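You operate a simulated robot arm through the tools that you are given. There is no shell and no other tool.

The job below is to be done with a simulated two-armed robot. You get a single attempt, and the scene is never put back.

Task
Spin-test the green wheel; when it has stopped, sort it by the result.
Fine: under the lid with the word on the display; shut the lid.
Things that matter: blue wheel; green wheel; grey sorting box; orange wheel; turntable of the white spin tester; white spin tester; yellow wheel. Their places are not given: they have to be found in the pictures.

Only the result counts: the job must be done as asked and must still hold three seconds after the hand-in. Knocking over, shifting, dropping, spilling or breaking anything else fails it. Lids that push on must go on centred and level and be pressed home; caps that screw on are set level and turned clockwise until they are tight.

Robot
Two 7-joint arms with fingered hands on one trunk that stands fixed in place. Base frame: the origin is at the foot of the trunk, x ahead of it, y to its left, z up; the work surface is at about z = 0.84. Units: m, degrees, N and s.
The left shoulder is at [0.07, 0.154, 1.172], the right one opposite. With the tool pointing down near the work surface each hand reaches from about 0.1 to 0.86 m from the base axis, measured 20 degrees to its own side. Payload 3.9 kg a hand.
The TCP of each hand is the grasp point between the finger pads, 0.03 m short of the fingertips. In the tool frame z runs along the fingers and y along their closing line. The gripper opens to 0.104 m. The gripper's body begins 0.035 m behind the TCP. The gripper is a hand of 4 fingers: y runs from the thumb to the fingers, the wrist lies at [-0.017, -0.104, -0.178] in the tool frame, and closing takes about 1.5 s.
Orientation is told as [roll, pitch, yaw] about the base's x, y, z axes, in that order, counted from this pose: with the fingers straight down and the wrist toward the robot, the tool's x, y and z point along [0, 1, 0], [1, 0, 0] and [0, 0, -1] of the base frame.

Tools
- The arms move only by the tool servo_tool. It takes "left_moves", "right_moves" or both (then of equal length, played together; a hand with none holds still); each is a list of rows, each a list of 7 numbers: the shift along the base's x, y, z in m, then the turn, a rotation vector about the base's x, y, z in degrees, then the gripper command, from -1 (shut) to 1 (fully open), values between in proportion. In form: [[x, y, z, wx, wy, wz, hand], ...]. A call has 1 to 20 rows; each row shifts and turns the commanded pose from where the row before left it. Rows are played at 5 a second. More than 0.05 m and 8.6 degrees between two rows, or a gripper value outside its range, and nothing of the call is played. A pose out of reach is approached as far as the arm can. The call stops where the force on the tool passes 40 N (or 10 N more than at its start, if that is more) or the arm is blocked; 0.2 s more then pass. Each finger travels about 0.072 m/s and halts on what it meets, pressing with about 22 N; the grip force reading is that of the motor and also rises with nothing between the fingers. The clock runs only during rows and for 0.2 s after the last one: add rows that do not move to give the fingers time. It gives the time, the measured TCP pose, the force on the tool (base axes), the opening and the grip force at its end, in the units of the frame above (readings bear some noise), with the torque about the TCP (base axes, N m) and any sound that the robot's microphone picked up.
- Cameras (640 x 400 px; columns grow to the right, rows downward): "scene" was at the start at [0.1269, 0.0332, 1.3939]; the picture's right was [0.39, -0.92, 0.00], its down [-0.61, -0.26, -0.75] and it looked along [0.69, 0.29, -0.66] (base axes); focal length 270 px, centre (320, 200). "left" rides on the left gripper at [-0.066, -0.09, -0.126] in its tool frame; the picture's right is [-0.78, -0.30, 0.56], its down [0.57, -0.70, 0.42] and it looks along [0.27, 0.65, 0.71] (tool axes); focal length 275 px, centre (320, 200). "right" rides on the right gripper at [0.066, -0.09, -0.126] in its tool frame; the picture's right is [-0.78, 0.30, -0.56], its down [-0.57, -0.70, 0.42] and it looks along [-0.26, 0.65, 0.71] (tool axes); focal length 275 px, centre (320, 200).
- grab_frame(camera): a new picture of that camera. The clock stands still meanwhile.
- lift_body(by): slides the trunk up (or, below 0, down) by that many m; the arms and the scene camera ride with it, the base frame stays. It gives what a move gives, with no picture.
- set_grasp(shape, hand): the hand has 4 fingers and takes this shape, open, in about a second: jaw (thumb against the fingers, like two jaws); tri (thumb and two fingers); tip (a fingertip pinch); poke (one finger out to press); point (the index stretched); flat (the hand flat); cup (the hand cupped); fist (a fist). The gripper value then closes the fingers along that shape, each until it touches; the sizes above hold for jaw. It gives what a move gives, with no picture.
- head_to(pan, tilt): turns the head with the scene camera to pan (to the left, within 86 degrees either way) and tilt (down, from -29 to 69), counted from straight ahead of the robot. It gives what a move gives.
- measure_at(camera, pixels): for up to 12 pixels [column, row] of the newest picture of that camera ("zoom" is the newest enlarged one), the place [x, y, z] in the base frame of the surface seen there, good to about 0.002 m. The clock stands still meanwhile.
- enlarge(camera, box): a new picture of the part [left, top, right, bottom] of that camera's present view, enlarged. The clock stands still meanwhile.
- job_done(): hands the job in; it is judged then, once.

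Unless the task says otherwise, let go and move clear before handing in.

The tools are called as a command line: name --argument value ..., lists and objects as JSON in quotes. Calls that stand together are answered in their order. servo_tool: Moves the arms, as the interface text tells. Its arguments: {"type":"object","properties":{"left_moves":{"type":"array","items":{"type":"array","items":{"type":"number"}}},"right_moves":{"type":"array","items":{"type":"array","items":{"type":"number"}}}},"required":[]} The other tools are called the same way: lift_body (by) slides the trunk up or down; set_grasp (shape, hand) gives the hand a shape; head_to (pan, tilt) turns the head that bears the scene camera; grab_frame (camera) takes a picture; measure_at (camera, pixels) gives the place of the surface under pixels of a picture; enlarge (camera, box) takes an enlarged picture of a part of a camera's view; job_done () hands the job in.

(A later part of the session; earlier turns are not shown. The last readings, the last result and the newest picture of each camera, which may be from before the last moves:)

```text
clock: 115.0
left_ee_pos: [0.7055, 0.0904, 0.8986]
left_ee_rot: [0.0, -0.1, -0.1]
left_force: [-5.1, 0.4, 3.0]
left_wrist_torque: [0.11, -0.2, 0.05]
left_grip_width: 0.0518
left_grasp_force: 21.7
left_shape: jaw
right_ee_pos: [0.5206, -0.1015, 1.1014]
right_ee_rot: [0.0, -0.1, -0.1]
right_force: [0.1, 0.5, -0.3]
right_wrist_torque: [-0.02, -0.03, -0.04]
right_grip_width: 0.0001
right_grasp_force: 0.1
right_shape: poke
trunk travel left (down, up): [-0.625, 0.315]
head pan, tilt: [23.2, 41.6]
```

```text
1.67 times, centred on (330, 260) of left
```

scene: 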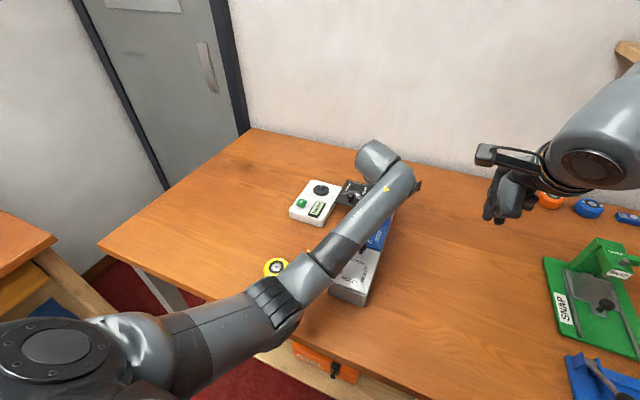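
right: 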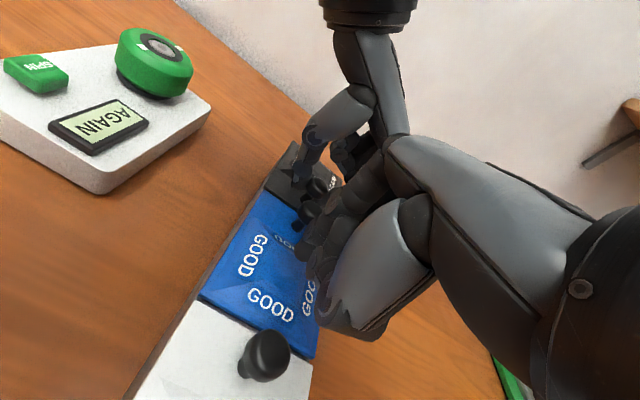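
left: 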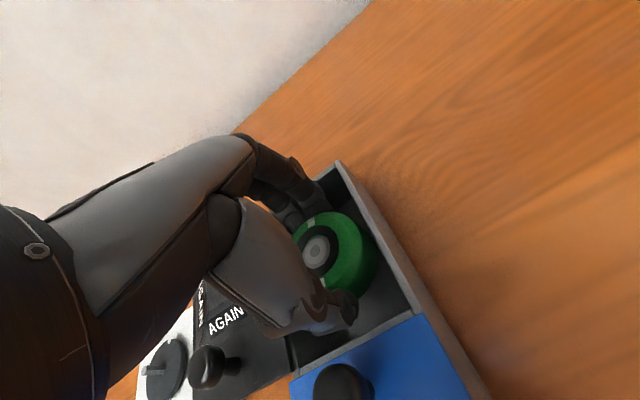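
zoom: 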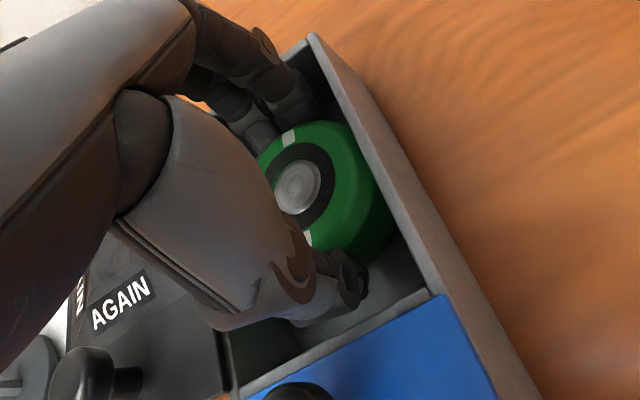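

The fingers' backs touch the far wall lightly (−5 N) and the wheel's bottom is about 4 mm above the floor. I'll ease 2 mm in −x and open just a few millimetres to set it down.

servo_tool --left_moves '[[-0.002, 0, -0.001, 0, 0, 0, -1], [0, 0, 0, 0, 0, 0, -1], [0, 0, 0, 0, 0, 0, 0.05], [0, 0, 0, 0, 0, 0, 0.1], [0, 0, 0, 0, 0, 0, 0.1]]'

enlarge --camera "left" --box '[230, 140, 430, 380]'

measure_at --camera "zoom" --pixels '[[298, 187], [320, 170], [310, 215], [290, 135], [345, 65], [400, 160], [380, 200]]'

```text
clock: 116.2
left_ee_pos: [0.7044, 0.0902, 0.896]
left_ee_rot: [-0.1, 0.0, -0.1]
left_force: [-4.2, -0.4, 1.5]
left_wrist_torque: [0.04, -0.09, 0.05]
left_grip_width: 0.056
left_grasp_force: 0.0
left_shape: jaw
right_ee_pos: [0.5203, -0.1024, 1.1021]
right_ee_rot: [0.1, 0.0, -0.2]
right_force: [-0.4, 0.2, -0.3]
right_wrist_torque: [0.01, -0.02, 0.02]
right_grip_width: 0.0001
right_grasp_force: 0.3
right_shape: poke
trunk travel left (down, up): [-0.625, 0.315]
head pan, tilt: [23.2, 41.6]
```

```text
1.67 times, centred on (330, 260) of left
```

zoom: 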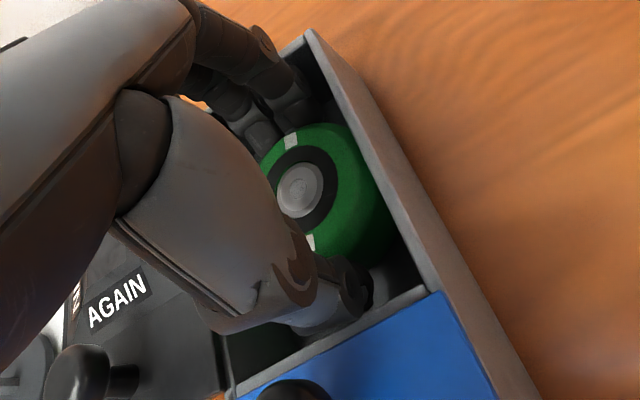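

```text
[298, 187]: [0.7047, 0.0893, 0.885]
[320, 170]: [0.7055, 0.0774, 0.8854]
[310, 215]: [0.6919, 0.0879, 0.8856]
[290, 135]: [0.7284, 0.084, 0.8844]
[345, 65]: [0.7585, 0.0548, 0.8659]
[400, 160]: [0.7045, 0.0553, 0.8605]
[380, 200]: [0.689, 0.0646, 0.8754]
```

The wheel has settled level on the compartment floor (top at 0.885) and the grip reads zero. I'll open a hair more and raise the hand slowly.

servo_tool --left_moves '[[-0.001, 0, 0, 0, 0, 0, 0.15], [0, 0, 0.004, 0, 0, 0, 0.15], [0, 0, 0.006, 0, 0, 0, 0.15], [0, 0, 0.01, 0, 0, 0, 0.15], [0, 0, 0, 0, 0, 0, 0.15]]'

enlarge --camera "left" --box '[230, 140, 430, 380]'

measure_at --camera "zoom" --pixels '[[305, 185], [330, 170], [330, 220], [375, 200], [300, 140]]'

```text
clock: 117.4
left_ee_pos: [0.7031, 0.0887, 0.9164]
left_ee_rot: [0.0, 0.0, -0.1]
left_force: [0.3, 0.4, 0.1]
left_wrist_torque: [0.0, 0.02, 0.0]
left_grip_width: 0.0593
left_grasp_force: 0.2
left_shape: jaw
right_ee_pos: [0.5201, -0.1024, 1.1005]
right_ee_rot: [0.1, 0.1, -0.2]
right_force: [-0.2, -0.6, -0.4]
right_wrist_torque: [-0.01, -0.01, 0.02]
right_grip_width: 0.0
right_grasp_force: 0.0
right_shape: poke
trunk travel left (down, up): [-0.625, 0.315]
head pan, tilt: [23.2, 41.6]
```

```text
1.67 times, centred on (330, 260) of left
```

zoom: 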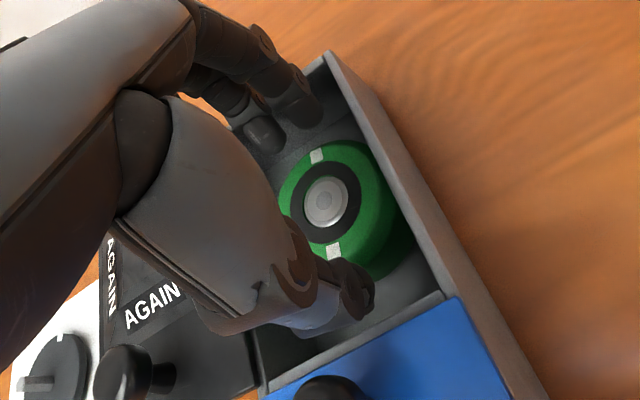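

```text
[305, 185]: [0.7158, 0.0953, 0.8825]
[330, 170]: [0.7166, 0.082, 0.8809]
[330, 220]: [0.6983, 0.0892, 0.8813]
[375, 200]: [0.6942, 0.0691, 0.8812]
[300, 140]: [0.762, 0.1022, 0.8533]
```

The wheel lies flat in the AGAIN compartment (top 0.882, below the rim at 0.891) and the hand is free. I'll raise it, turn it back to yaw −80 and take the pinch shape to close the lid.

servo_tool --left_moves '[[0, 0, 0.02, 0, 0, 0, 0.3], [0, 0, 0.03, 0, 0, 0, 0.6], [0, 0, 0.04, 0, 0, 0, 1], [0, 0.01, 0.03, 0, 0, -8, 1], [0, 0.015, 0.02, 0, 0, -8, 1], [0, 0.02, 0, 0, 0, -8, 1], [0, 0.02, 0, 0, 0, -8, 1], [0, 0.02, 0, 0, 0, -8, 1], [-0.005, 0.015, 0, 0, 0, -8, 1], [-0.005, 0.01, 0, 0, 0, -8, 1], [-0.005, 0, 0, 0, 0, -8, 1], [-0.005, 0, 0, 0, 0, -8, 1], [0, 0, 0, 0, 0, -8, 1], [0, 0, 0, 0, 0, 0, 1]]'

set_grasp --hand "left" --shape "tip"

grab_frame --camera "scene"

enlarge --camera "scene" --box '[326, 160, 406, 230]'

```text
clock: 120.4
left_ee_pos: [0.6837, 0.2008, 1.0573]
left_ee_rot: [0.1, 0.0, -80.2]
left_force: [-0.5, 0.0, 0.5]
left_wrist_torque: [-0.01, 0.03, 0.02]
left_grip_width: 0.1038
left_grasp_force: 0.0
left_shape: jaw
right_ee_pos: [0.522, -0.1015, 1.1016]
right_ee_rot: [0.0, 0.0, -0.1]
right_force: [0.6, 0.6, 0.0]
right_wrist_torque: [-0.02, -0.02, -0.01]
right_grip_width: 0.0
right_grasp_force: 0.0
right_shape: poke
trunk travel left (down, up): [-0.625, 0.315]
head pan, tilt: [23.2, 41.6]
```

```text
clock: 121.3
left_ee_pos: [0.684, 0.2006, 1.0551]
left_ee_rot: [0.1, 0.0, -80.2]
left_force: [0.2, -0.2, 0.3]
left_wrist_torque: [0.01, 0.02, 0.0]
left_grip_width: 0.104
left_grasp_force: 0.0
left_shape: tip
right_ee_pos: [0.522, -0.1023, 1.1014]
right_ee_rot: [0.0, 0.0, -0.1]
right_force: [-0.3, -0.3, -0.3]
right_wrist_torque: [0.01, 0.05, 0.01]
right_grip_width: 0.0
right_grasp_force: 0.1
right_shape: poke
trunk travel left (down, up): [-0.625, 0.315]
head pan, tilt: [23.2, 41.6]
```

```text
taken
```

scene: 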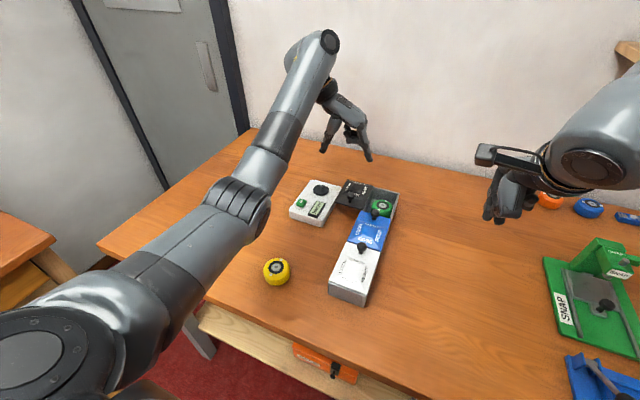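

```text
5.71 times, centred on (366, 195) of scene
```

zoom: 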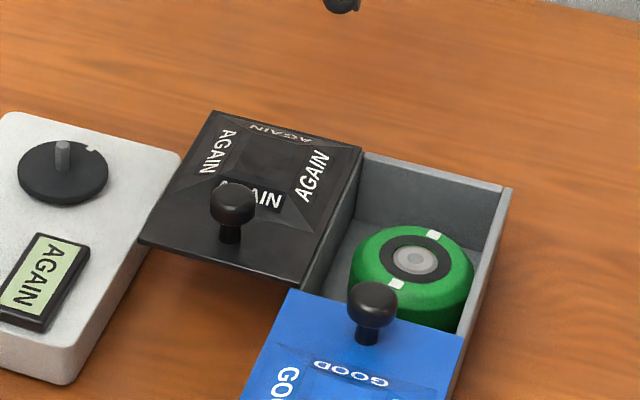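

The green wheel is in the AGAIN compartment, below the rim. I'll measure the AGAIN knob so I can pinch it and slide the lid shut.

measure_at --camera "zoom" --pixels '[[210, 200], [255, 202], [232, 220], [232, 192], [230, 235], [300, 285], [140, 240], [360, 150], [395, 248], [505, 190], [372, 285], [370, 295]]'

```text
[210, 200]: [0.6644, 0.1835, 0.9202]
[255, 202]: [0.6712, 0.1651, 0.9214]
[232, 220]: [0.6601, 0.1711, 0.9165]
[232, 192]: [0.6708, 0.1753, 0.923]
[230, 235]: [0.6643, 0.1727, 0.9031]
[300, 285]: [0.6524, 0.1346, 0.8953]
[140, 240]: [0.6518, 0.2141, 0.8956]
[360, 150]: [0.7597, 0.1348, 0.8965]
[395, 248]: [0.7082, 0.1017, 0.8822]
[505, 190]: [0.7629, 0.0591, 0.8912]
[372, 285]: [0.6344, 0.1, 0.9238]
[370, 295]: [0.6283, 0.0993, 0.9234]
```

servo_tool --left_moves '[[-0.005, -0.014, -0.03, 0, 0, 0, 0], [-0.004, -0.0126, -0.03, 0, 0, 0, 0], [0, 0, -0.02, 0, 0, 0, 0], [0, 0, 0, 0, 0, 0, 0], [0, 0, 0, 0, 0, 0, 0]]'

enlarge --camera "scene" --box '[326, 160, 406, 230]'

```text
clock: 122.5
left_ee_pos: [0.6751, 0.1724, 0.9751]
left_ee_rot: [0.1, 0.0, -80.1]
left_force: [-0.1, -0.3, -0.4]
left_wrist_torque: [0.03, 0.04, 0.02]
left_grip_width: 0.0524
left_grasp_force: 0.0
left_shape: tip
right_ee_pos: [0.5215, -0.1016, 1.1017]
right_ee_rot: [0.0, 0.0, -0.1]
right_force: [0.0, -0.6, 0.6]
right_wrist_torque: [-0.01, -0.02, 0.0]
right_grip_width: 0.0
right_grasp_force: 0.1
right_shape: poke
trunk travel left (down, up): [-0.625, 0.315]
head pan, tilt: [23.2, 41.6]
```

```text
5.71 times, centred on (366, 195) of scene
```

zoom: 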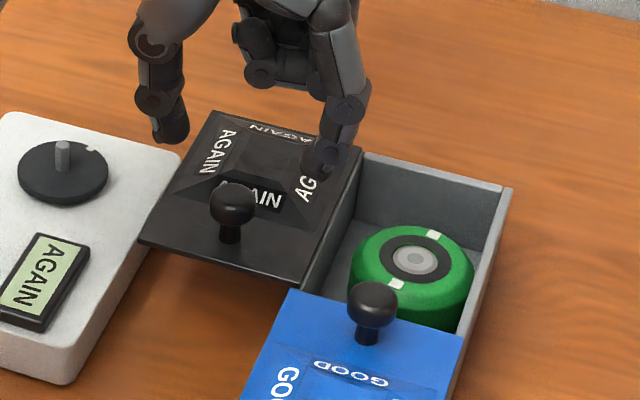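

The pinch is above the AGAIN knob with the TCP at (0.675, 0.172). I'll descend to the knob head and close on it.

servo_tool --left_moves '[[0, 0.0015, -0.015, 0, 0, 0, 0], [0, 0, -0.015, 0, 0, 0, 0], [0, 0, -0.014, 0, 0, 0, 0], [0, 0, 0, 0, 0, 0, 0], [0, 0, 0, 0, 0, 0, 0]]'

enlarge --camera "scene" --box '[326, 160, 406, 230]'

```text
clock: 123.7
left_ee_pos: [0.6758, 0.1724, 0.9299]
left_ee_rot: [0.0, 0.0, -80.2]
left_force: [0.1, 0.4, -0.1]
left_wrist_torque: [0.0, -0.02, 0.01]
left_grip_width: 0.0524
left_grasp_force: 0.1
left_shape: tip
right_ee_pos: [0.5212, -0.1011, 1.1016]
right_ee_rot: [0.0, 0.0, -0.1]
right_force: [-0.2, 0.8, -0.2]
right_wrist_torque: [-0.01, -0.01, 0.0]
right_grip_width: 0.0001
right_grasp_force: 0.0
right_shape: poke
trunk travel left (down, up): [-0.625, 0.315]
head pan, tilt: [23.2, 41.6]
```

```text
5.71 times, centred on (366, 195) of scene
```

zoom: 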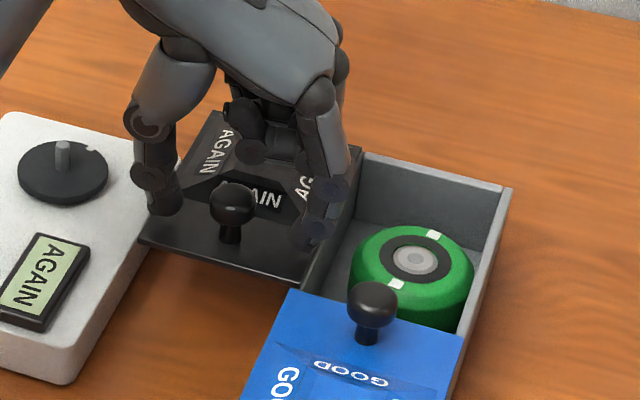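

The knob is between the fingers. I'll close the pinch and slide the lid most of the way back in −y.

servo_tool --left_moves '[[0, 0, -0.001, 0, 0, 0, -0.4], [0, 0, 0, 0, 0, 0, -1], [0, 0, 0, 0, 0, 0, -1], [0, -0.006, 0, 0, 0, 0, -1], [0, -0.007, 0, 0, 0, 0, -1], [0, -0.007, 0, 0, 0, 0, -1], [0, -0.007, 0, 0, 0, 0, -1], [0, -0.007, 0, 0, 0, 0, -1], [0, 0, 0, 0, 0, 0, -1]]'

enlarge --camera "scene" --box '[326, 160, 406, 230]'

```text
clock: 125.7
left_ee_pos: [0.6757, 0.1414, 0.928]
left_ee_rot: [-0.2, 0.0, -80.1]
left_force: [-3.4, 0.6, 0.5]
left_wrist_torque: [0.06, 0.03, 0.05]
left_grip_width: 0.0155
left_grasp_force: 21.7
left_shape: tip
right_ee_pos: [0.5215, -0.1008, 1.1]
right_ee_rot: [-0.1, 0.1, -0.1]
right_force: [-0.2, 0.6, -0.1]
right_wrist_torque: [0.04, 0.02, 0.01]
right_grip_width: 0.0
right_grasp_force: 0.0
right_shape: poke
trunk travel left (down, up): [-0.625, 0.315]
head pan, tilt: [23.2, 41.6]
```

```text
5.71 times, centred on (366, 195) of scene
```

zoom: 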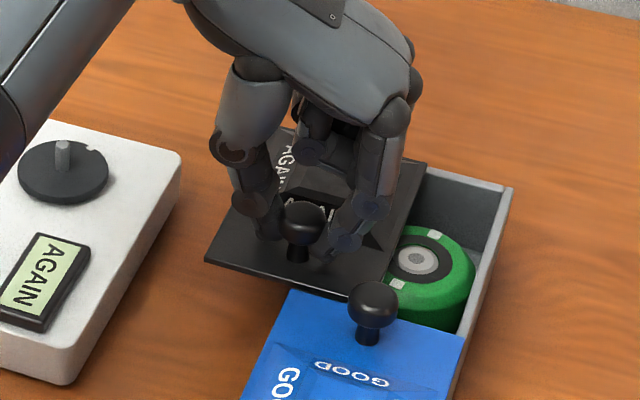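

The lid slides smoothly over the wheel without touching it. I'll continue in −y toward the closed position.

servo_tool --left_moves '[[0, -0.007, 0, 0, 0, 0, -1], [0, -0.007, 0, 0, 0, 0, -1], [0, -0.007, 0, 0, 0, 0, -1], [0, -0.007, 0, 0, 0, 0, -1], [0, -0.006, 0, 0, 0, 0, -1], [0, 0, 0, 0, 0, 0, -1]]'

enlarge --camera "scene" --box '[326, 160, 406, 230]'

enlarge --camera "right" --box '[0, 0, 320, 200]'

```text
clock: 127.1
left_ee_pos: [0.6759, 0.1059, 0.9279]
left_ee_rot: [-0.1, 0.0, -80.0]
left_force: [-6.4, 0.8, -0.5]
left_wrist_torque: [0.06, -0.01, 0.05]
left_grip_width: 0.0154
left_grasp_force: 22.0
left_shape: tip
right_ee_pos: [0.5226, -0.1014, 1.1016]
right_ee_rot: [0.0, 0.2, -0.1]
right_force: [-0.4, 0.7, -0.3]
right_wrist_torque: [0.05, -0.04, 0.03]
right_grip_width: 0.0001
right_grasp_force: 0.0
right_shape: poke
trunk travel left (down, up): [-0.625, 0.315]
head pan, tilt: [23.2, 41.6]
```

```text
5.71 times, centred on (366, 195) of scene
```

zoom: 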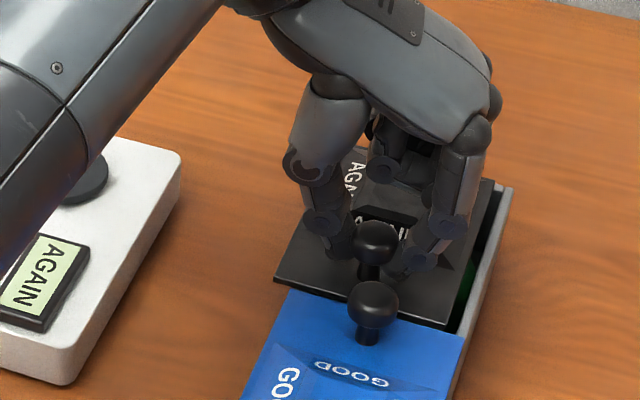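

```text
2.00 times, centred on (160, 100) of right
```

zoom: 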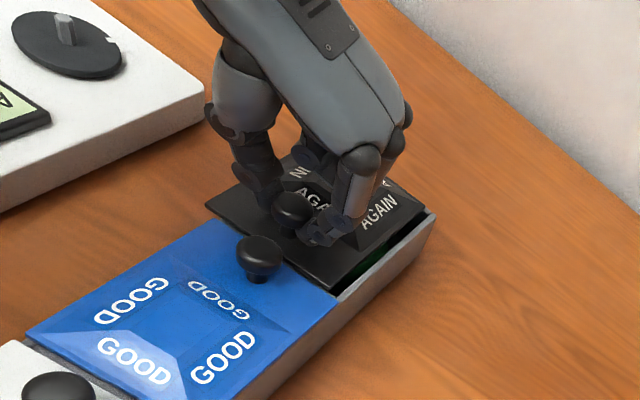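

About 10 mm remains. I'll finish closing in small steps until it meets the stop.

servo_tool --left_moves '[[0, -0.003, 0, 0, 0, 0, -1], [0, -0.003, 0, 0, 0, 0, -1], [0, -0.003, 0, 0, 0, 0, -1], [0, -0.002, 0, 0, 0, 0, -1], [0, 0, 0, 0, 0, 0, -1]]'

enlarge --camera "scene" --box '[326, 160, 406, 230]'

enlarge --camera "right" --box '[0, 0, 320, 200]'

```text
clock: 128.3
left_ee_pos: [0.675, 0.0964, 0.928]
left_ee_rot: [-0.1, 0.0, -80.0]
left_force: [-5.4, 3.3, -0.3]
left_wrist_torque: [0.09, 0.01, 0.02]
left_grip_width: 0.0155
left_grasp_force: 21.9
left_shape: tip
right_ee_pos: [0.5227, -0.1014, 1.1011]
right_ee_rot: [-0.1, 0.0, -0.1]
right_force: [0.1, 0.6, 0.8]
right_wrist_torque: [-0.04, -0.02, 0.0]
right_grip_width: 0.0002
right_grasp_force: 0.0
right_shape: poke
trunk travel left (down, up): [-0.625, 0.315]
head pan, tilt: [23.2, 41.6]
```

```text
5.71 times, centred on (366, 195) of scene
```

zoom: 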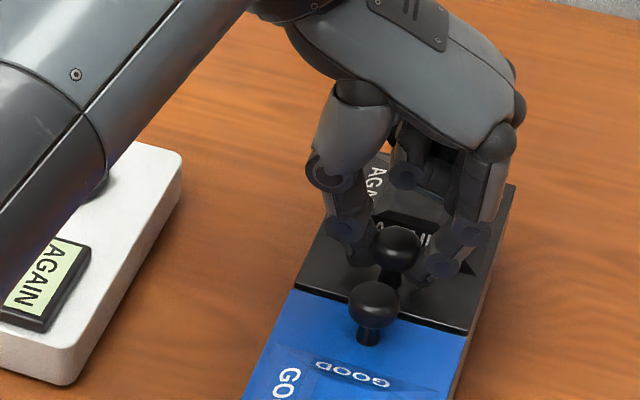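

```text
2.00 times, centred on (160, 100) of right
```

zoom: 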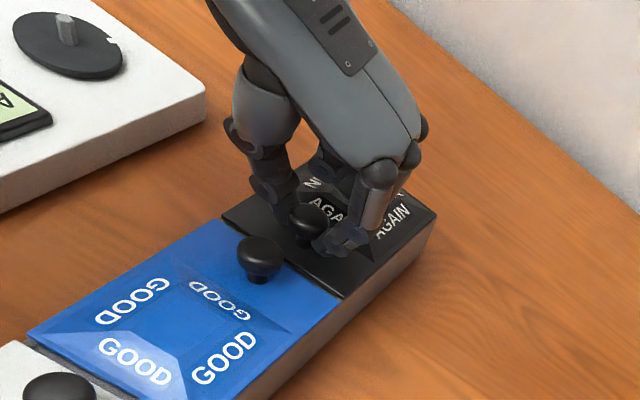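

The lid is back at its closed stop (3.3 N) and flush with the box. I'll press 1 mm more to be sure it's home, then release the knob and lift away.

servo_tool --left_moves '[[0, -0.001, 0, 0, 0, 0, -1], [0, 0, 0, 0, 0, 0, -1]]'

servo_tool --left_moves '[[0, 0.002, 0, 0, 0, 0, -0.7], [0, 0, 0, 0, 0, 0, -0.4], [0, 0, 0, 0, 0, 0, 0], [0, 0, 0, 0, 0, 0, 0.1], [0, 0, 0.02, 0, 0, 0, 0.1], [0, 0, 0.03, 0, 0, 0, 0.1], [0, 0.01, 0.04, 0, 0, 0, 0.1], [0, 0.03, 0.03, 0, 0, 0, 0.1], [0, 0.04, 0.01, 0, 0, 0, 0.1], [0, 0.04, 0, 0, 0, 0, 0.1], [0, 0, 0, 0, 0, 0, 0.1]]'

enlarge --camera "scene" --box '[325, 180, 405, 230]'

enlarge --camera "scene" --box '[250, 165, 410, 315]'

```text
clock: 128.9
left_ee_pos: [0.6776, 0.0977, 0.9292]
left_ee_rot: [-0.2, 0.0, -80.0]
left_force: [-5.5, 4.2, -0.4]
left_wrist_torque: [0.11, -0.02, 0.06]
left_grip_width: 0.0154
left_grasp_force: 21.7
left_shape: tip
right_ee_pos: [0.5218, -0.1003, 1.1006]
right_ee_rot: [0.0, 0.2, 0.1]
right_force: [-0.2, -0.1, 0.2]
right_wrist_torque: [-0.02, -0.01, 0.03]
right_grip_width: 0.0
right_grasp_force: 0.2
right_shape: poke
trunk travel left (down, up): [-0.625, 0.315]
head pan, tilt: [23.2, 41.6]
```

```text
clock: 131.3
left_ee_pos: [0.6764, 0.217, 1.0607]
left_ee_rot: [0.0, 0.0, -80.0]
left_force: [-0.8, -0.4, -0.9]
left_wrist_torque: [-0.01, -0.02, 0.01]
left_grip_width: 0.0566
left_grasp_force: 0.0
left_shape: tip
right_ee_pos: [0.5205, -0.1027, 1.1009]
right_ee_rot: [0.0, -0.1, -0.1]
right_force: [0.2, -0.1, 0.8]
right_wrist_torque: [-0.01, 0.06, 0.01]
right_grip_width: 0.0
right_grasp_force: 0.1
right_shape: poke
trunk travel left (down, up): [-0.625, 0.315]
head pan, tilt: [23.2, 41.6]
```

```text
8.00 times, centred on (365, 205) of scene
```

zoom: 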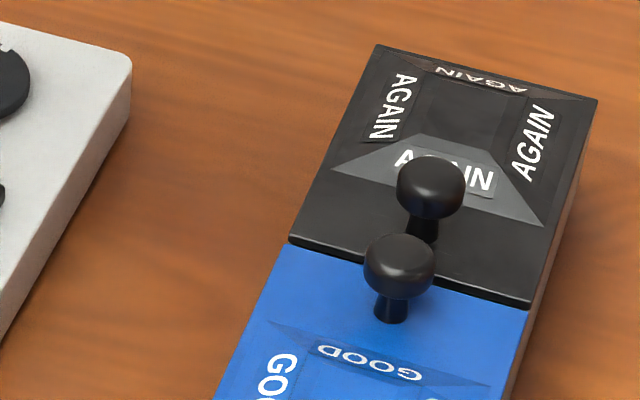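

```text
2.67 times, centred on (330, 240) of scene
```

zoom: 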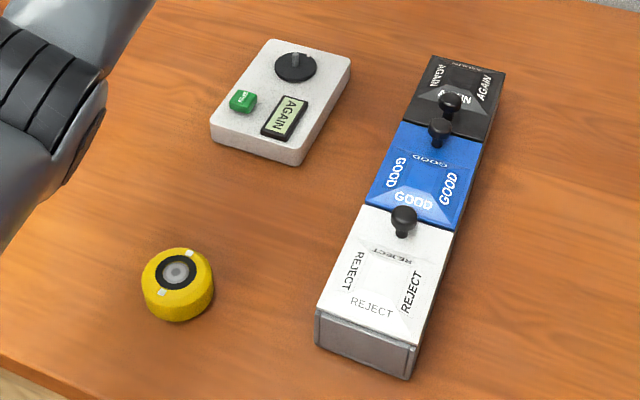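

All three lids look shut with the box square. I'll measure the lid edges against the box walls and the box's position compared with the start.

measure_at --camera "zoom" --pixels '[[365, 350], [330, 335], [400, 362], [436, 60], [502, 75], [490, 135], [408, 118], [330, 290], [418, 325], [447, 105], [438, 130], [402, 218]]'

enlarge --camera "right" --box '[0, 30, 320, 230]'

enlarge --camera "scene" --box '[320, 180, 410, 300]'

```text
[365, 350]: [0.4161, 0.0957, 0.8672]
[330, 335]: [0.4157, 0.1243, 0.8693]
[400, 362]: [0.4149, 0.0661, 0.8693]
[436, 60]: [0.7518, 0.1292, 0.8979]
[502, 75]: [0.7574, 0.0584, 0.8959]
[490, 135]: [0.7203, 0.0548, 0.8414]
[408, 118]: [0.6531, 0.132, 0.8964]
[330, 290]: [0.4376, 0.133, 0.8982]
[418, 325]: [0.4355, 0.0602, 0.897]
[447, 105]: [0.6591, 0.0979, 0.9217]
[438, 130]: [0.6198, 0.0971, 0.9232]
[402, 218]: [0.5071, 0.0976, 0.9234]
```

```text
2.00 times, centred on (160, 130) of right
```

zoom: 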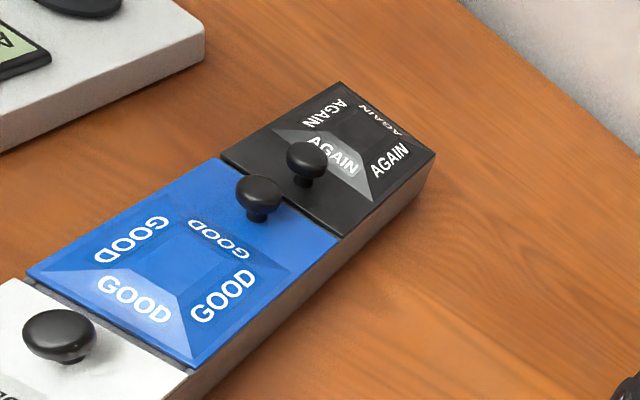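

```text
3.33 times, centred on (365, 240) of scene
```

zoom: 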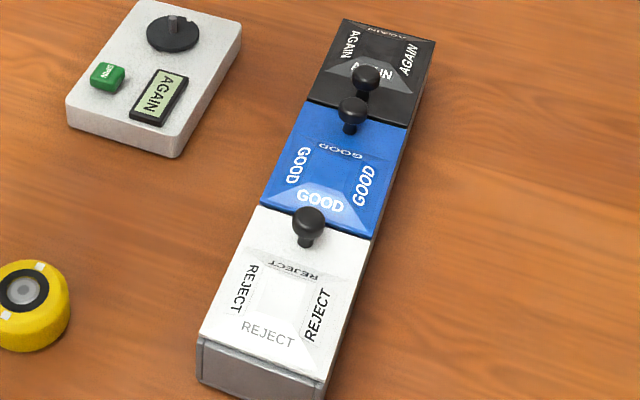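

Everything is shut, but the box's front face is at x≈0.4155 and was 0.406 at the start, so it's about 10 mm too far in +x. Shifting things could count against me, so I'll push it back gently from its far end wall. I'll first close the pinch and move behind the box.

servo_tool --left_moves '[[0.03, -0.01, 0, 0, 0, 0, -0.5], [0.035, -0.02, 0, 0, 0, 0, -1], [0.03, -0.03, 0, 0, 0, 0, -1], [0.025, -0.03, 0, 0, 0, 0, -1], [0.01, -0.03, -0.02, 0, 0, 0, -1], [0, 0, -0.03, 0, 0, 0, -1], [0, 0, 0, 0, 0, 0, -1], [0, 0, 0, 0, 0, 0, -1]]'

enlarge --camera "scene" --box '[336, 130, 432, 220]'

enlarge --camera "right" --box '[40, 0, 320, 200]'

```text
clock: 132.3
left_ee_pos: [0.7351, 0.1568, 1.0534]
left_ee_rot: [1.6, -0.7, -81.3]
left_force: [0.1, -0.3, -0.4]
left_wrist_torque: [-0.01, 0.02, -0.04]
left_grip_width: 0.0
left_grasp_force: 22.3
left_shape: tip
left hand out of reach, approached as far as the arm can: row 2, 3, 4
right_ee_pos: [0.5219, -0.1033, 1.1005]
right_ee_rot: [0.1, 0.1, -0.1]
right_force: [0.8, -0.4, 0.9]
right_wrist_torque: [0.02, 0.04, 0.0]
right_grip_width: 0.0003
right_grasp_force: 0.1
right_shape: poke
trunk travel left (down, up): [-0.625, 0.315]
head pan, tilt: [23.2, 41.6]
stopped in row 4 (left hand): the arm was blocked; the commanded pose is now the measured one
```

```text
4.44 times, centred on (384, 175) of scene
```

zoom: 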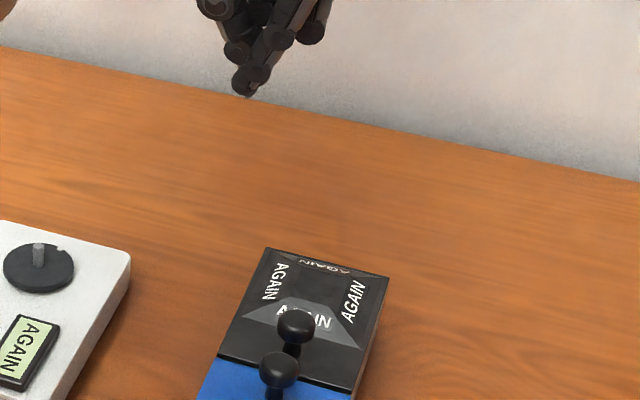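

```text
2.00 times, centred on (180, 100) of right
```

zoom: 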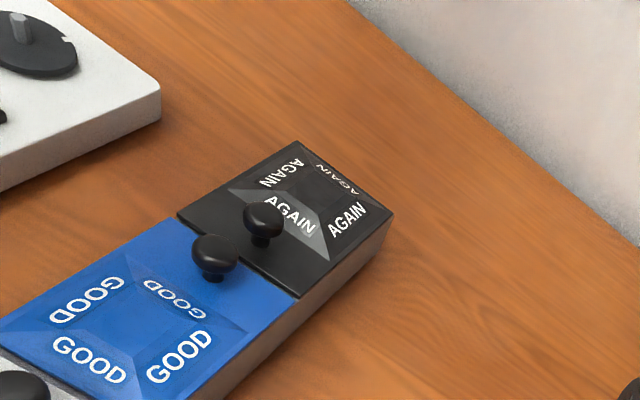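

At this yaw the far end is out of reach. I'll instead pull the box back with the pinch on the AGAIN knob, since the lid can't move in x relative to the box. First I'll re-measure the knob and restore the hand's orientation.

servo_tool --left_moves '[[-0.02, 0, 0, -1.6, 0.7, 1.3, -0.5], [-0.02, 0.01, 0, 0, 0, 0, 0], [0, 0.01, 0, 0, 0, 0, 0.1], [0, 0, 0, 0, 0, 0, 0.1]]'

enlarge --camera "scene" --box '[355, 185, 403, 215]'

```text
clock: 133.3
left_ee_pos: [0.6948, 0.1789, 1.052]
left_ee_rot: [0.5, -2.4, -79.9]
left_force: [0.4, 0.5, -1.0]
left_wrist_torque: [-0.02, 0.02, -0.02]
left_grip_width: 0.0567
left_grasp_force: 0.1
left_shape: tip
right_ee_pos: [0.5218, -0.1017, 1.1018]
right_ee_rot: [0.0, 0.0, -0.2]
right_force: [1.0, -0.4, -0.8]
right_wrist_torque: [0.02, 0.01, 0.02]
right_grip_width: 0.0
right_grasp_force: 0.0
right_shape: poke
trunk travel left (down, up): [-0.625, 0.315]
head pan, tilt: [23.2, 41.6]
```

```text
13.33 times, centred on (379, 200) of scene
```

zoom: 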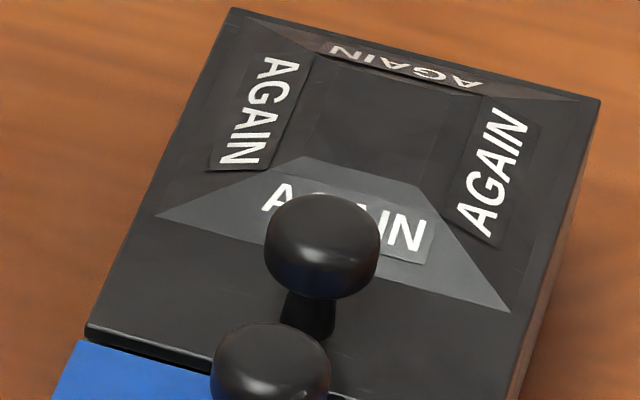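

measure_at --camera "zoom" --pixels '[[268, 245], [377, 245], [320, 285], [320, 215], [308, 318], [92, 330], [232, 12], [597, 105]]'

servo_tool --left_moves '[[0, 0, 0, 2.28, 0.91, 0, 0], [0, 0, 0, 0, 0, 0, 0]]'

```text
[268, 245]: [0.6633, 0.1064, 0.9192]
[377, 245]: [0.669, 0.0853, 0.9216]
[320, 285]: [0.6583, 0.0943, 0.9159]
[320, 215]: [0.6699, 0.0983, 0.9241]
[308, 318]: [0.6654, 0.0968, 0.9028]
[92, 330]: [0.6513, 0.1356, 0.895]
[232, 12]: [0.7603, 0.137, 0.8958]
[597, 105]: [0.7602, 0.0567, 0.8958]
```

```text
clock: 133.9
left_ee_pos: [0.696, 0.1799, 1.0522]
left_ee_rot: [0.0, 0.0, -79.9]
left_force: [-0.4, 0.0, 1.0]
left_wrist_torque: [0.02, 0.02, 0.0]
left_grip_width: 0.0527
left_grasp_force: 0.1
left_shape: tip
right_ee_pos: [0.5216, -0.1027, 1.1008]
right_ee_rot: [0.1, 0.1, -0.1]
right_force: [-0.6, 0.3, 0.3]
right_wrist_torque: [-0.02, 0.0, 0.0]
right_grip_width: 0.0
right_grasp_force: 0.0
right_shape: poke
trunk travel left (down, up): [-0.625, 0.315]
head pan, tilt: [23.2, 41.6]
```

The box is 10 mm off in x and exactly right in y. The knob is at (0.669, 0.096), so I'll pinch it again and draw the box back in −x in small steps.

servo_tool --left_moves '[[-0.007, -0.028, -0.02, 0, 0, 0, 0], [-0.007, -0.028, -0.02, 0, 0, 0, 0], [-0.0075, -0.028, -0.02, 0, 0, 0, 0], [0, 0, -0.017, 0, 0, 0, 0], [0, 0, 0, 0, 0, 0, 0], [0, 0, 0, 0, 0, 0, 0]]'

enlarge --camera "scene" --box '[346, 150, 410, 210]'

```text
clock: 135.3
left_ee_pos: [0.6726, 0.0949, 0.9752]
left_ee_rot: [0.0, 0.0, -79.9]
left_force: [0.1, -0.5, -0.1]
left_wrist_torque: [0.02, -0.01, -0.02]
left_grip_width: 0.0521
left_grasp_force: 0.1
left_shape: tip
right_ee_pos: [0.5215, -0.1019, 1.1015]
right_ee_rot: [0.1, 0.0, -0.2]
right_force: [0.0, -0.3, -0.7]
right_wrist_torque: [0.04, 0.01, -0.02]
right_grip_width: 0.0
right_grasp_force: 0.0
right_shape: poke
trunk travel left (down, up): [-0.625, 0.315]
head pan, tilt: [23.2, 41.6]
```

```text
6.67 times, centred on (378, 180) of scene
```

zoom: 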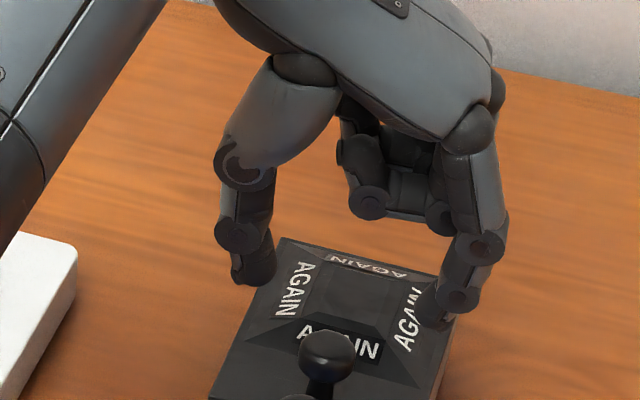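

servo_tool --left_moves '[[0.0035, 0.001, -0.015, 0, 0, 0, 0], [0, 0, -0.015, 0, 0, 0, 0], [0, 0, -0.0155, 0, 0, 0, 0], [0, 0, 0, 0, 0, 0, 0], [0, 0, 0, 0, 0, 0, -0.4], [0, 0, 0, 0, 0, 0, -1], [0, 0, 0, 0, 0, 0, -1], [0, 0, 0, 0, 0, 0, -1]]'

enlarge --camera "scene" --box '[346, 165, 410, 225]'

```text
clock: 137.1
left_ee_pos: [0.6752, 0.0961, 0.9272]
left_ee_rot: [-0.2, 0.1, -79.9]
left_force: [-2.0, 0.2, -0.2]
left_wrist_torque: [0.04, 0.01, 0.06]
left_grip_width: 0.0157
left_grasp_force: 21.8
left_shape: tip
right_ee_pos: [0.5224, -0.1009, 1.1018]
right_ee_rot: [0.1, 0.1, -0.2]
right_force: [0.1, 0.0, 0.4]
right_wrist_torque: [0.01, -0.03, 0.01]
right_grip_width: 0.0
right_grasp_force: 0.0
right_shape: poke
trunk travel left (down, up): [-0.625, 0.315]
head pan, tilt: [23.2, 41.6]
```

```text
6.67 times, centred on (378, 195) of scene
```

zoom: 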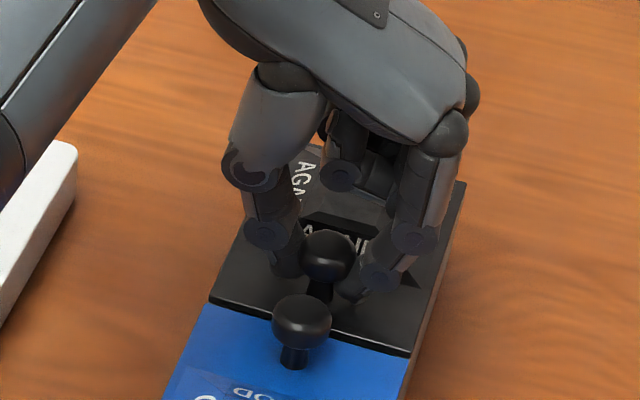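

The pinch holds the knob. I'll pull in −x by 2 mm steps and watch for the box starting to slide.

servo_tool --left_moves '[[-0.002, 0, 0, 0, 0, 0, -1], [-0.002, 0, 0, 0, 0, 0, -1], [-0.002, 0, 0, 0, 0, 0, -1], [0, 0, 0, 0, 0, 0, -1]]'

```text
clock: 138.1
left_ee_pos: [0.6732, 0.0961, 0.9292]
left_ee_rot: [-0.1, 0.1, -79.8]
left_force: [10.0, 1.8, -0.4]
left_wrist_torque: [0.06, -0.2, 0.11]
left_grip_width: 0.0152
left_grasp_force: 22.5
left_shape: tip
right_ee_pos: [0.5251, -0.102, 1.0988]
right_ee_rot: [0.1, 0.3, 0.0]
right_force: [-1.4, 0.7, 0.3]
right_wrist_torque: [-0.01, 0.04, 0.02]
right_grip_width: 0.0
right_grasp_force: 0.1
right_shape: poke
trunk travel left (down, up): [-0.625, 0.315]
head pan, tilt: [23.2, 41.6]
```

servo_tool --left_moves '[[-0.002, 0, 0, 0, 0, 0, -1], [-0.002, 0, 0, 0, 0, 0, -1], [-0.001, 0, 0, 0, 0, 0, -1], [0, 0, 0, 0, 0, 0, -1]]'

enlarge --camera "scene" --box '[250, 165, 410, 315]'

measure_at --camera "zoom" --pixels '[[365, 350], [330, 335], [400, 362]]'

```text
clock: 139.1
left_ee_pos: [0.6685, 0.097, 0.9273]
left_ee_rot: [-0.3, 0.1, -80.0]
left_force: [13.3, 1.1, -0.5]
left_wrist_torque: [0.07, -0.23, 0.03]
left_grip_width: 0.0148
left_grasp_force: 21.8
left_shape: tip
right_ee_pos: [0.5266, -0.1014, 1.0988]
right_ee_rot: [0.0, 0.2, -0.1]
right_force: [-0.4, -0.8, -0.2]
right_wrist_torque: [-0.01, 0.0, 0.01]
right_grip_width: 0.0
right_grasp_force: 0.0
right_shape: poke
trunk travel left (down, up): [-0.625, 0.315]
head pan, tilt: [23.2, 41.6]
```

```text
2.67 times, centred on (330, 240) of scene
```

zoom: 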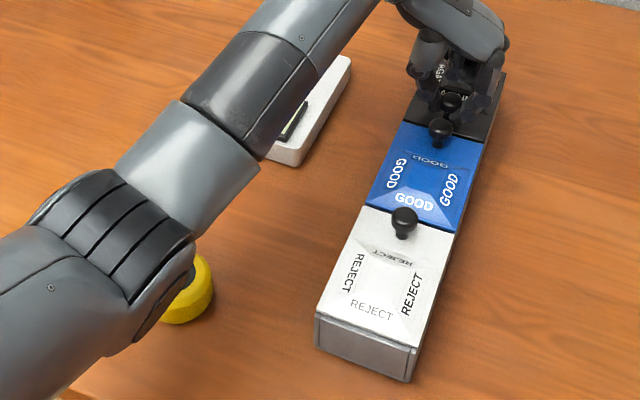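

```text
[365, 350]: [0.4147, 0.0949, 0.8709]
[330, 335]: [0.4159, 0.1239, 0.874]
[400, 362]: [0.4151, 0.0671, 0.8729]
```

The box hasn't moved yet at 13 N. I'll continue a few more millimetres.

servo_tool --left_moves '[[-0.002, 0, 0, 0, 0, 0, -1], [-0.002, 0, 0, 0, 0, 0, -1], [-0.002, 0, 0, 0, 0, 0, -1], [0, 0, 0, 0, 0, 0, -1]]'

enlarge --camera "scene" --box '[320, 240, 400, 310]'

measure_at --camera "zoom" --pixels '[[240, 310], [200, 290], [300, 345], [240, 330]]'

```text
clock: 140.1
left_ee_pos: [0.6627, 0.0948, 0.9277]
left_ee_rot: [-0.2, 0.1, -79.8]
left_force: [11.5, 1.2, -0.6]
left_wrist_torque: [-0.01, -0.19, 0.03]
left_grip_width: 0.0146
left_grasp_force: 22.1
left_shape: tip
right_ee_pos: [0.5255, -0.1018, 1.0991]
right_ee_rot: [0.0, 0.2, -0.2]
right_force: [0.0, 0.4, -0.5]
right_wrist_torque: [-0.02, 0.04, -0.01]
right_grip_width: 0.0001
right_grasp_force: 0.1
right_shape: poke
trunk travel left (down, up): [-0.625, 0.315]
head pan, tilt: [23.2, 41.6]
```

```text
5.71 times, centred on (360, 275) of scene
```

zoom: 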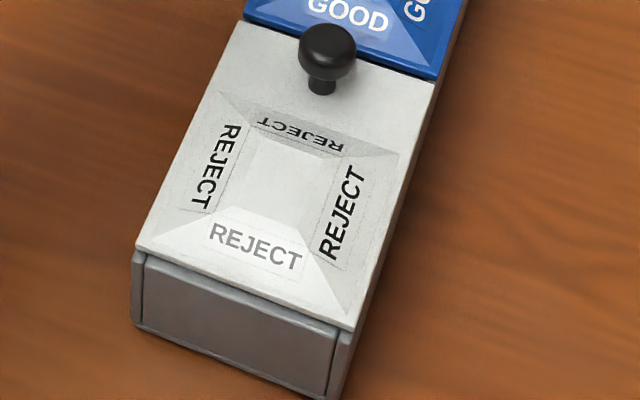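

```text
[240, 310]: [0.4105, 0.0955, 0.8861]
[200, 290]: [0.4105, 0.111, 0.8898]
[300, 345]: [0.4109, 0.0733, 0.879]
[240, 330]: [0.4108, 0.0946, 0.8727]
```

The box is sliding back smoothly; the front face is now at 0.4107 against the original 0.4058. I'll pull about 5 mm more.

servo_tool --left_moves '[[-0.002, 0, 0, 0, 0, 0, -1], [-0.002, 0, 0, 0, 0, 0, -1], [-0.001, 0, 0, 0, 0, 0, -1], [0, 0, 0, 0, 0, 0, -1]]'

enlarge --camera "scene" --box '[320, 240, 400, 310]'

measure_at --camera "zoom" --pixels '[[240, 310], [200, 300], [300, 345], [240, 330]]'

```text
clock: 141.1
left_ee_pos: [0.6563, 0.0967, 0.9272]
left_ee_rot: [-0.2, 0.1, -80.0]
left_force: [7.4, 0.4, 0.0]
left_wrist_torque: [0.0, -0.08, -0.02]
left_grip_width: 0.0141
left_grasp_force: 22.5
left_shape: tip
right_ee_pos: [0.5239, -0.1024, 1.1002]
right_ee_rot: [0.1, 0.2, -0.1]
right_force: [0.1, 0.0, -0.1]
right_wrist_torque: [0.0, -0.02, 0.0]
right_grip_width: 0.0001
right_grasp_force: 0.0
right_shape: poke
trunk travel left (down, up): [-0.625, 0.315]
head pan, tilt: [23.2, 41.6]
```

```text
5.71 times, centred on (360, 275) of scene
```

zoom: 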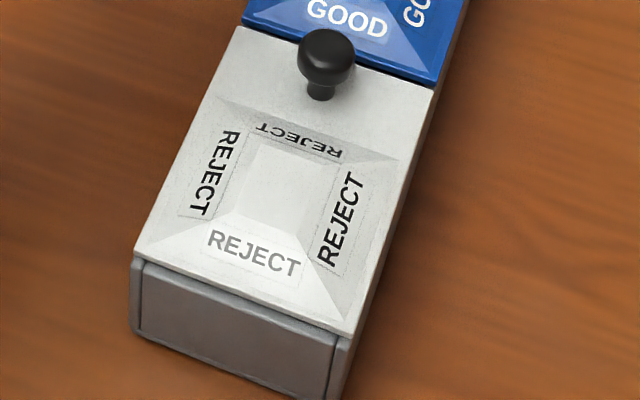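

```text
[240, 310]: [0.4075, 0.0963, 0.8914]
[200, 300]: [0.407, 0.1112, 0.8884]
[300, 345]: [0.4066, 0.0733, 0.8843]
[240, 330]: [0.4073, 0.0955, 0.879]
```

The box is back within about 1 mm of where it started (0.407 against 0.406). I'll relax the pull, nudge the lid against its closed stop once more, then release and lift.

servo_tool --left_moves '[[0.0015, -0.001, 0, 0, 0, 0, -1], [0, -0.001, 0, 0, 0, 0, -1], [0, 0, 0, 0, 0, 0, -1]]'

enlarge --camera "scene" --box '[336, 175, 400, 235]'

```text
clock: 141.9
left_ee_pos: [0.6584, 0.0966, 0.9269]
left_ee_rot: [-0.1, 0.1, -79.8]
left_force: [0.3, 4.8, -0.3]
left_wrist_torque: [0.07, -0.05, -0.04]
left_grip_width: 0.0138
left_grasp_force: 22.1
left_shape: tip
right_ee_pos: [0.5243, -0.1, 1.1001]
right_ee_rot: [-0.1, 0.1, -0.1]
right_force: [0.1, 0.1, 0.8]
right_wrist_torque: [-0.01, -0.01, -0.02]
right_grip_width: 0.0001
right_grasp_force: 0.0
right_shape: poke
trunk travel left (down, up): [-0.625, 0.315]
head pan, tilt: [23.2, 41.6]
```

```text
6.67 times, centred on (368, 205) of scene
```

zoom: 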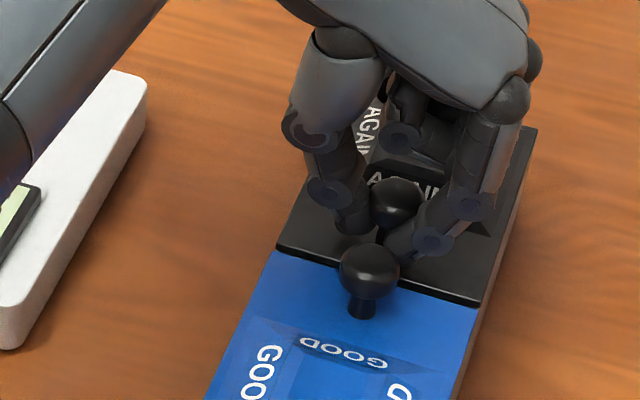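

The lid is firmly at its closed stop (4.8 N) and flush with the box and the GOOD lid. I'll release and move the left hand well clear.

servo_tool --left_moves '[[0, 0.0012, 0, 0, 0, 0, -0.7], [0, 0, 0, 0, 0, 0, -0.4], [0, 0, 0, 0, 0, 0, 0], [0, 0, 0, 0, 0, 0, 0.1], [0, 0, 0.02, 0, 0, 0, 0.1], [0, 0, 0.03, 0, 0, 0, 0.1], [0, 0.01, 0.04, 0, 0, 0, 0.1], [-0.01, 0.03, 0.03, 0, 0, 8, 0.1], [-0.02, 0.04, 0.02, 0, 0, 8, 0.1], [-0.02, 0.04, 0.01, 0, 0, 8, 0.1], [-0.02, 0.03, 0.01, 0, 0, 8, 0.1], [-0.02, 0.03, 0.01, 0, 0, 8, 0.1], [-0.02, 0.02, 0, 0, 0, 8, 0.1], [0, 0, 0, 0, 0, 0, 0.1]]'

grab_frame --camera "scene"

enlarge --camera "scene" --box '[250, 165, 410, 315]'

measure_at --camera "zoom" --pixels '[[365, 350], [436, 65], [500, 78], [495, 110], [408, 118], [330, 290], [418, 325], [447, 108], [438, 135], [402, 222], [470, 200], [375, 180]]'

enlarge --camera "right" --box '[0, 30, 320, 230]'

```text
clock: 144.9
left_ee_pos: [0.5475, 0.2952, 1.1011]
left_ee_rot: [-0.1, 0.0, -31.7]
left_force: [0.8, 0.2, -0.2]
left_wrist_torque: [0.02, 0.02, -0.04]
left_grip_width: 0.0566
left_grasp_force: 0.2
left_shape: tip
right_ee_pos: [0.5223, -0.1026, 1.1005]
right_ee_rot: [0.0, 0.0, -0.1]
right_force: [0.4, 0.2, -0.1]
right_wrist_torque: [-0.03, 0.01, -0.02]
right_grip_width: 0.0
right_grasp_force: 0.0
right_shape: poke
trunk travel left (down, up): [-0.625, 0.315]
head pan, tilt: [23.2, 41.6]
```

```text
taken
```

scene: 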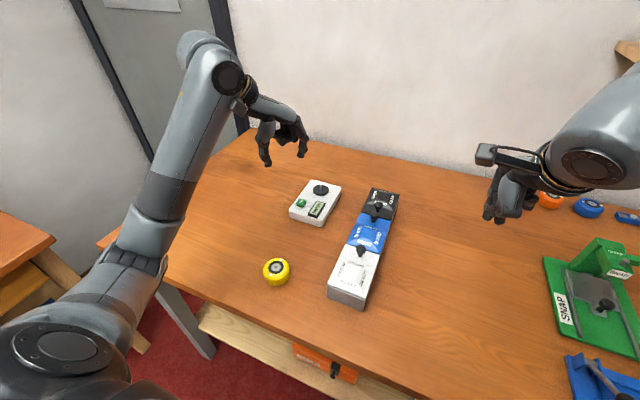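

```text
2.67 times, centred on (330, 240) of scene
```

zoom: 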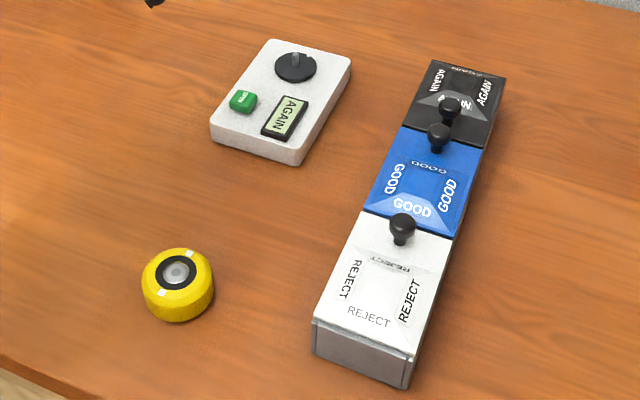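

```text
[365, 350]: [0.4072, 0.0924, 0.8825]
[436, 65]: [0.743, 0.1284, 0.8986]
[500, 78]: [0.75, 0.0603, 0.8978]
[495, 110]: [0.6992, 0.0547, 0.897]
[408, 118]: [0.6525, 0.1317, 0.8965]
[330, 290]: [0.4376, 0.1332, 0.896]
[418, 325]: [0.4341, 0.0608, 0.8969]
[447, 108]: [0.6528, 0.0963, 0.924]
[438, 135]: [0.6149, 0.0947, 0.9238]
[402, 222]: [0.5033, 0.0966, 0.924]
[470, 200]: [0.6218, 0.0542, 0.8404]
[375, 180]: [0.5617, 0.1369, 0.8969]
```

```text
2.00 times, centred on (160, 130) of right
```

zoom: 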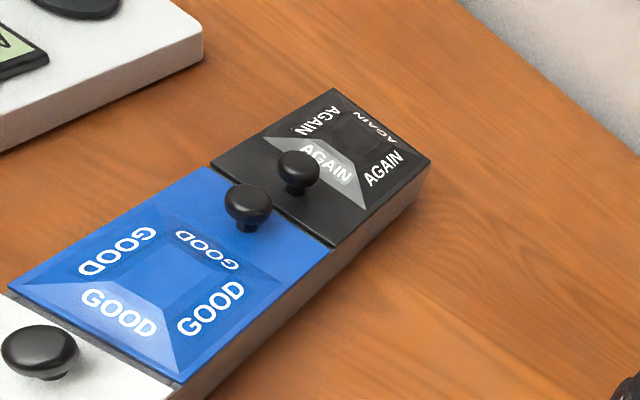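

All three lids are flush and lined up (knobs at y≈0.096), the box, tester and yellow wheel are in their original places, and the green wheel is inside the AGAIN compartment. I'll do a last close check of the lid edges after a short wait.

servo_tool --left_moves '[[0, 0, 0, 0, 0, 0, 0.1], [0, 0, 0, 0, 0, 0, 0.1], [0, 0, 0, 0, 0, 0, 0.1], [0, 0, 0, 0, 0, 0, 0.1], [0, 0, 0, 0, 0, 0, 0.1]]'

enlarge --camera "scene" --box '[340, 180, 404, 250]'

enlarge --camera "left" --box '[320, 60, 640, 300]'

```text
clock: 146.1
left_ee_pos: [0.5468, 0.2941, 1.1006]
left_ee_rot: [0.1, 0.2, -31.9]
left_force: [-0.4, -0.2, -0.2]
left_wrist_torque: [0.02, 0.01, 0.0]
left_grip_width: 0.057
left_grasp_force: 0.1
left_shape: tip
right_ee_pos: [0.5217, -0.1021, 1.1007]
right_ee_rot: [0.0, 0.1, 0.0]
right_force: [0.5, -0.4, -0.1]
right_wrist_torque: [0.02, -0.02, 0.02]
right_grip_width: 0.0001
right_grasp_force: 0.1
right_shape: poke
trunk travel left (down, up): [-0.625, 0.315]
head pan, tilt: [23.2, 41.6]
```

```text
5.71 times, centred on (372, 215) of scene
```

zoom: 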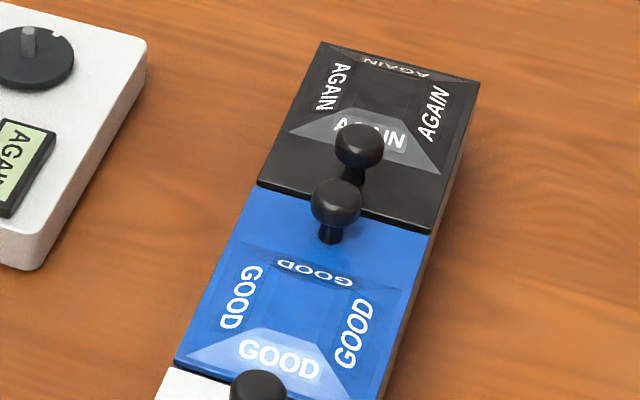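

```text
1.67 times, centred on (480, 180) of left
```

zoom: 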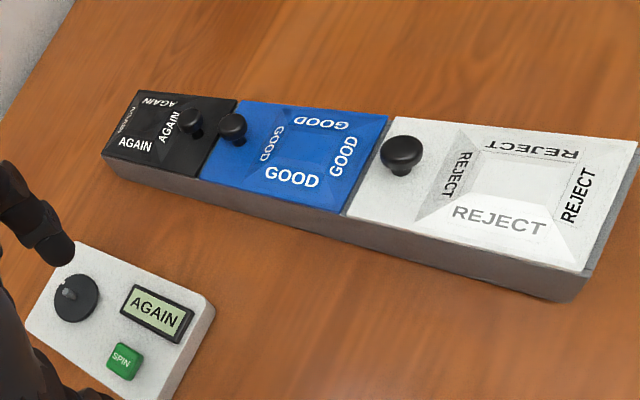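

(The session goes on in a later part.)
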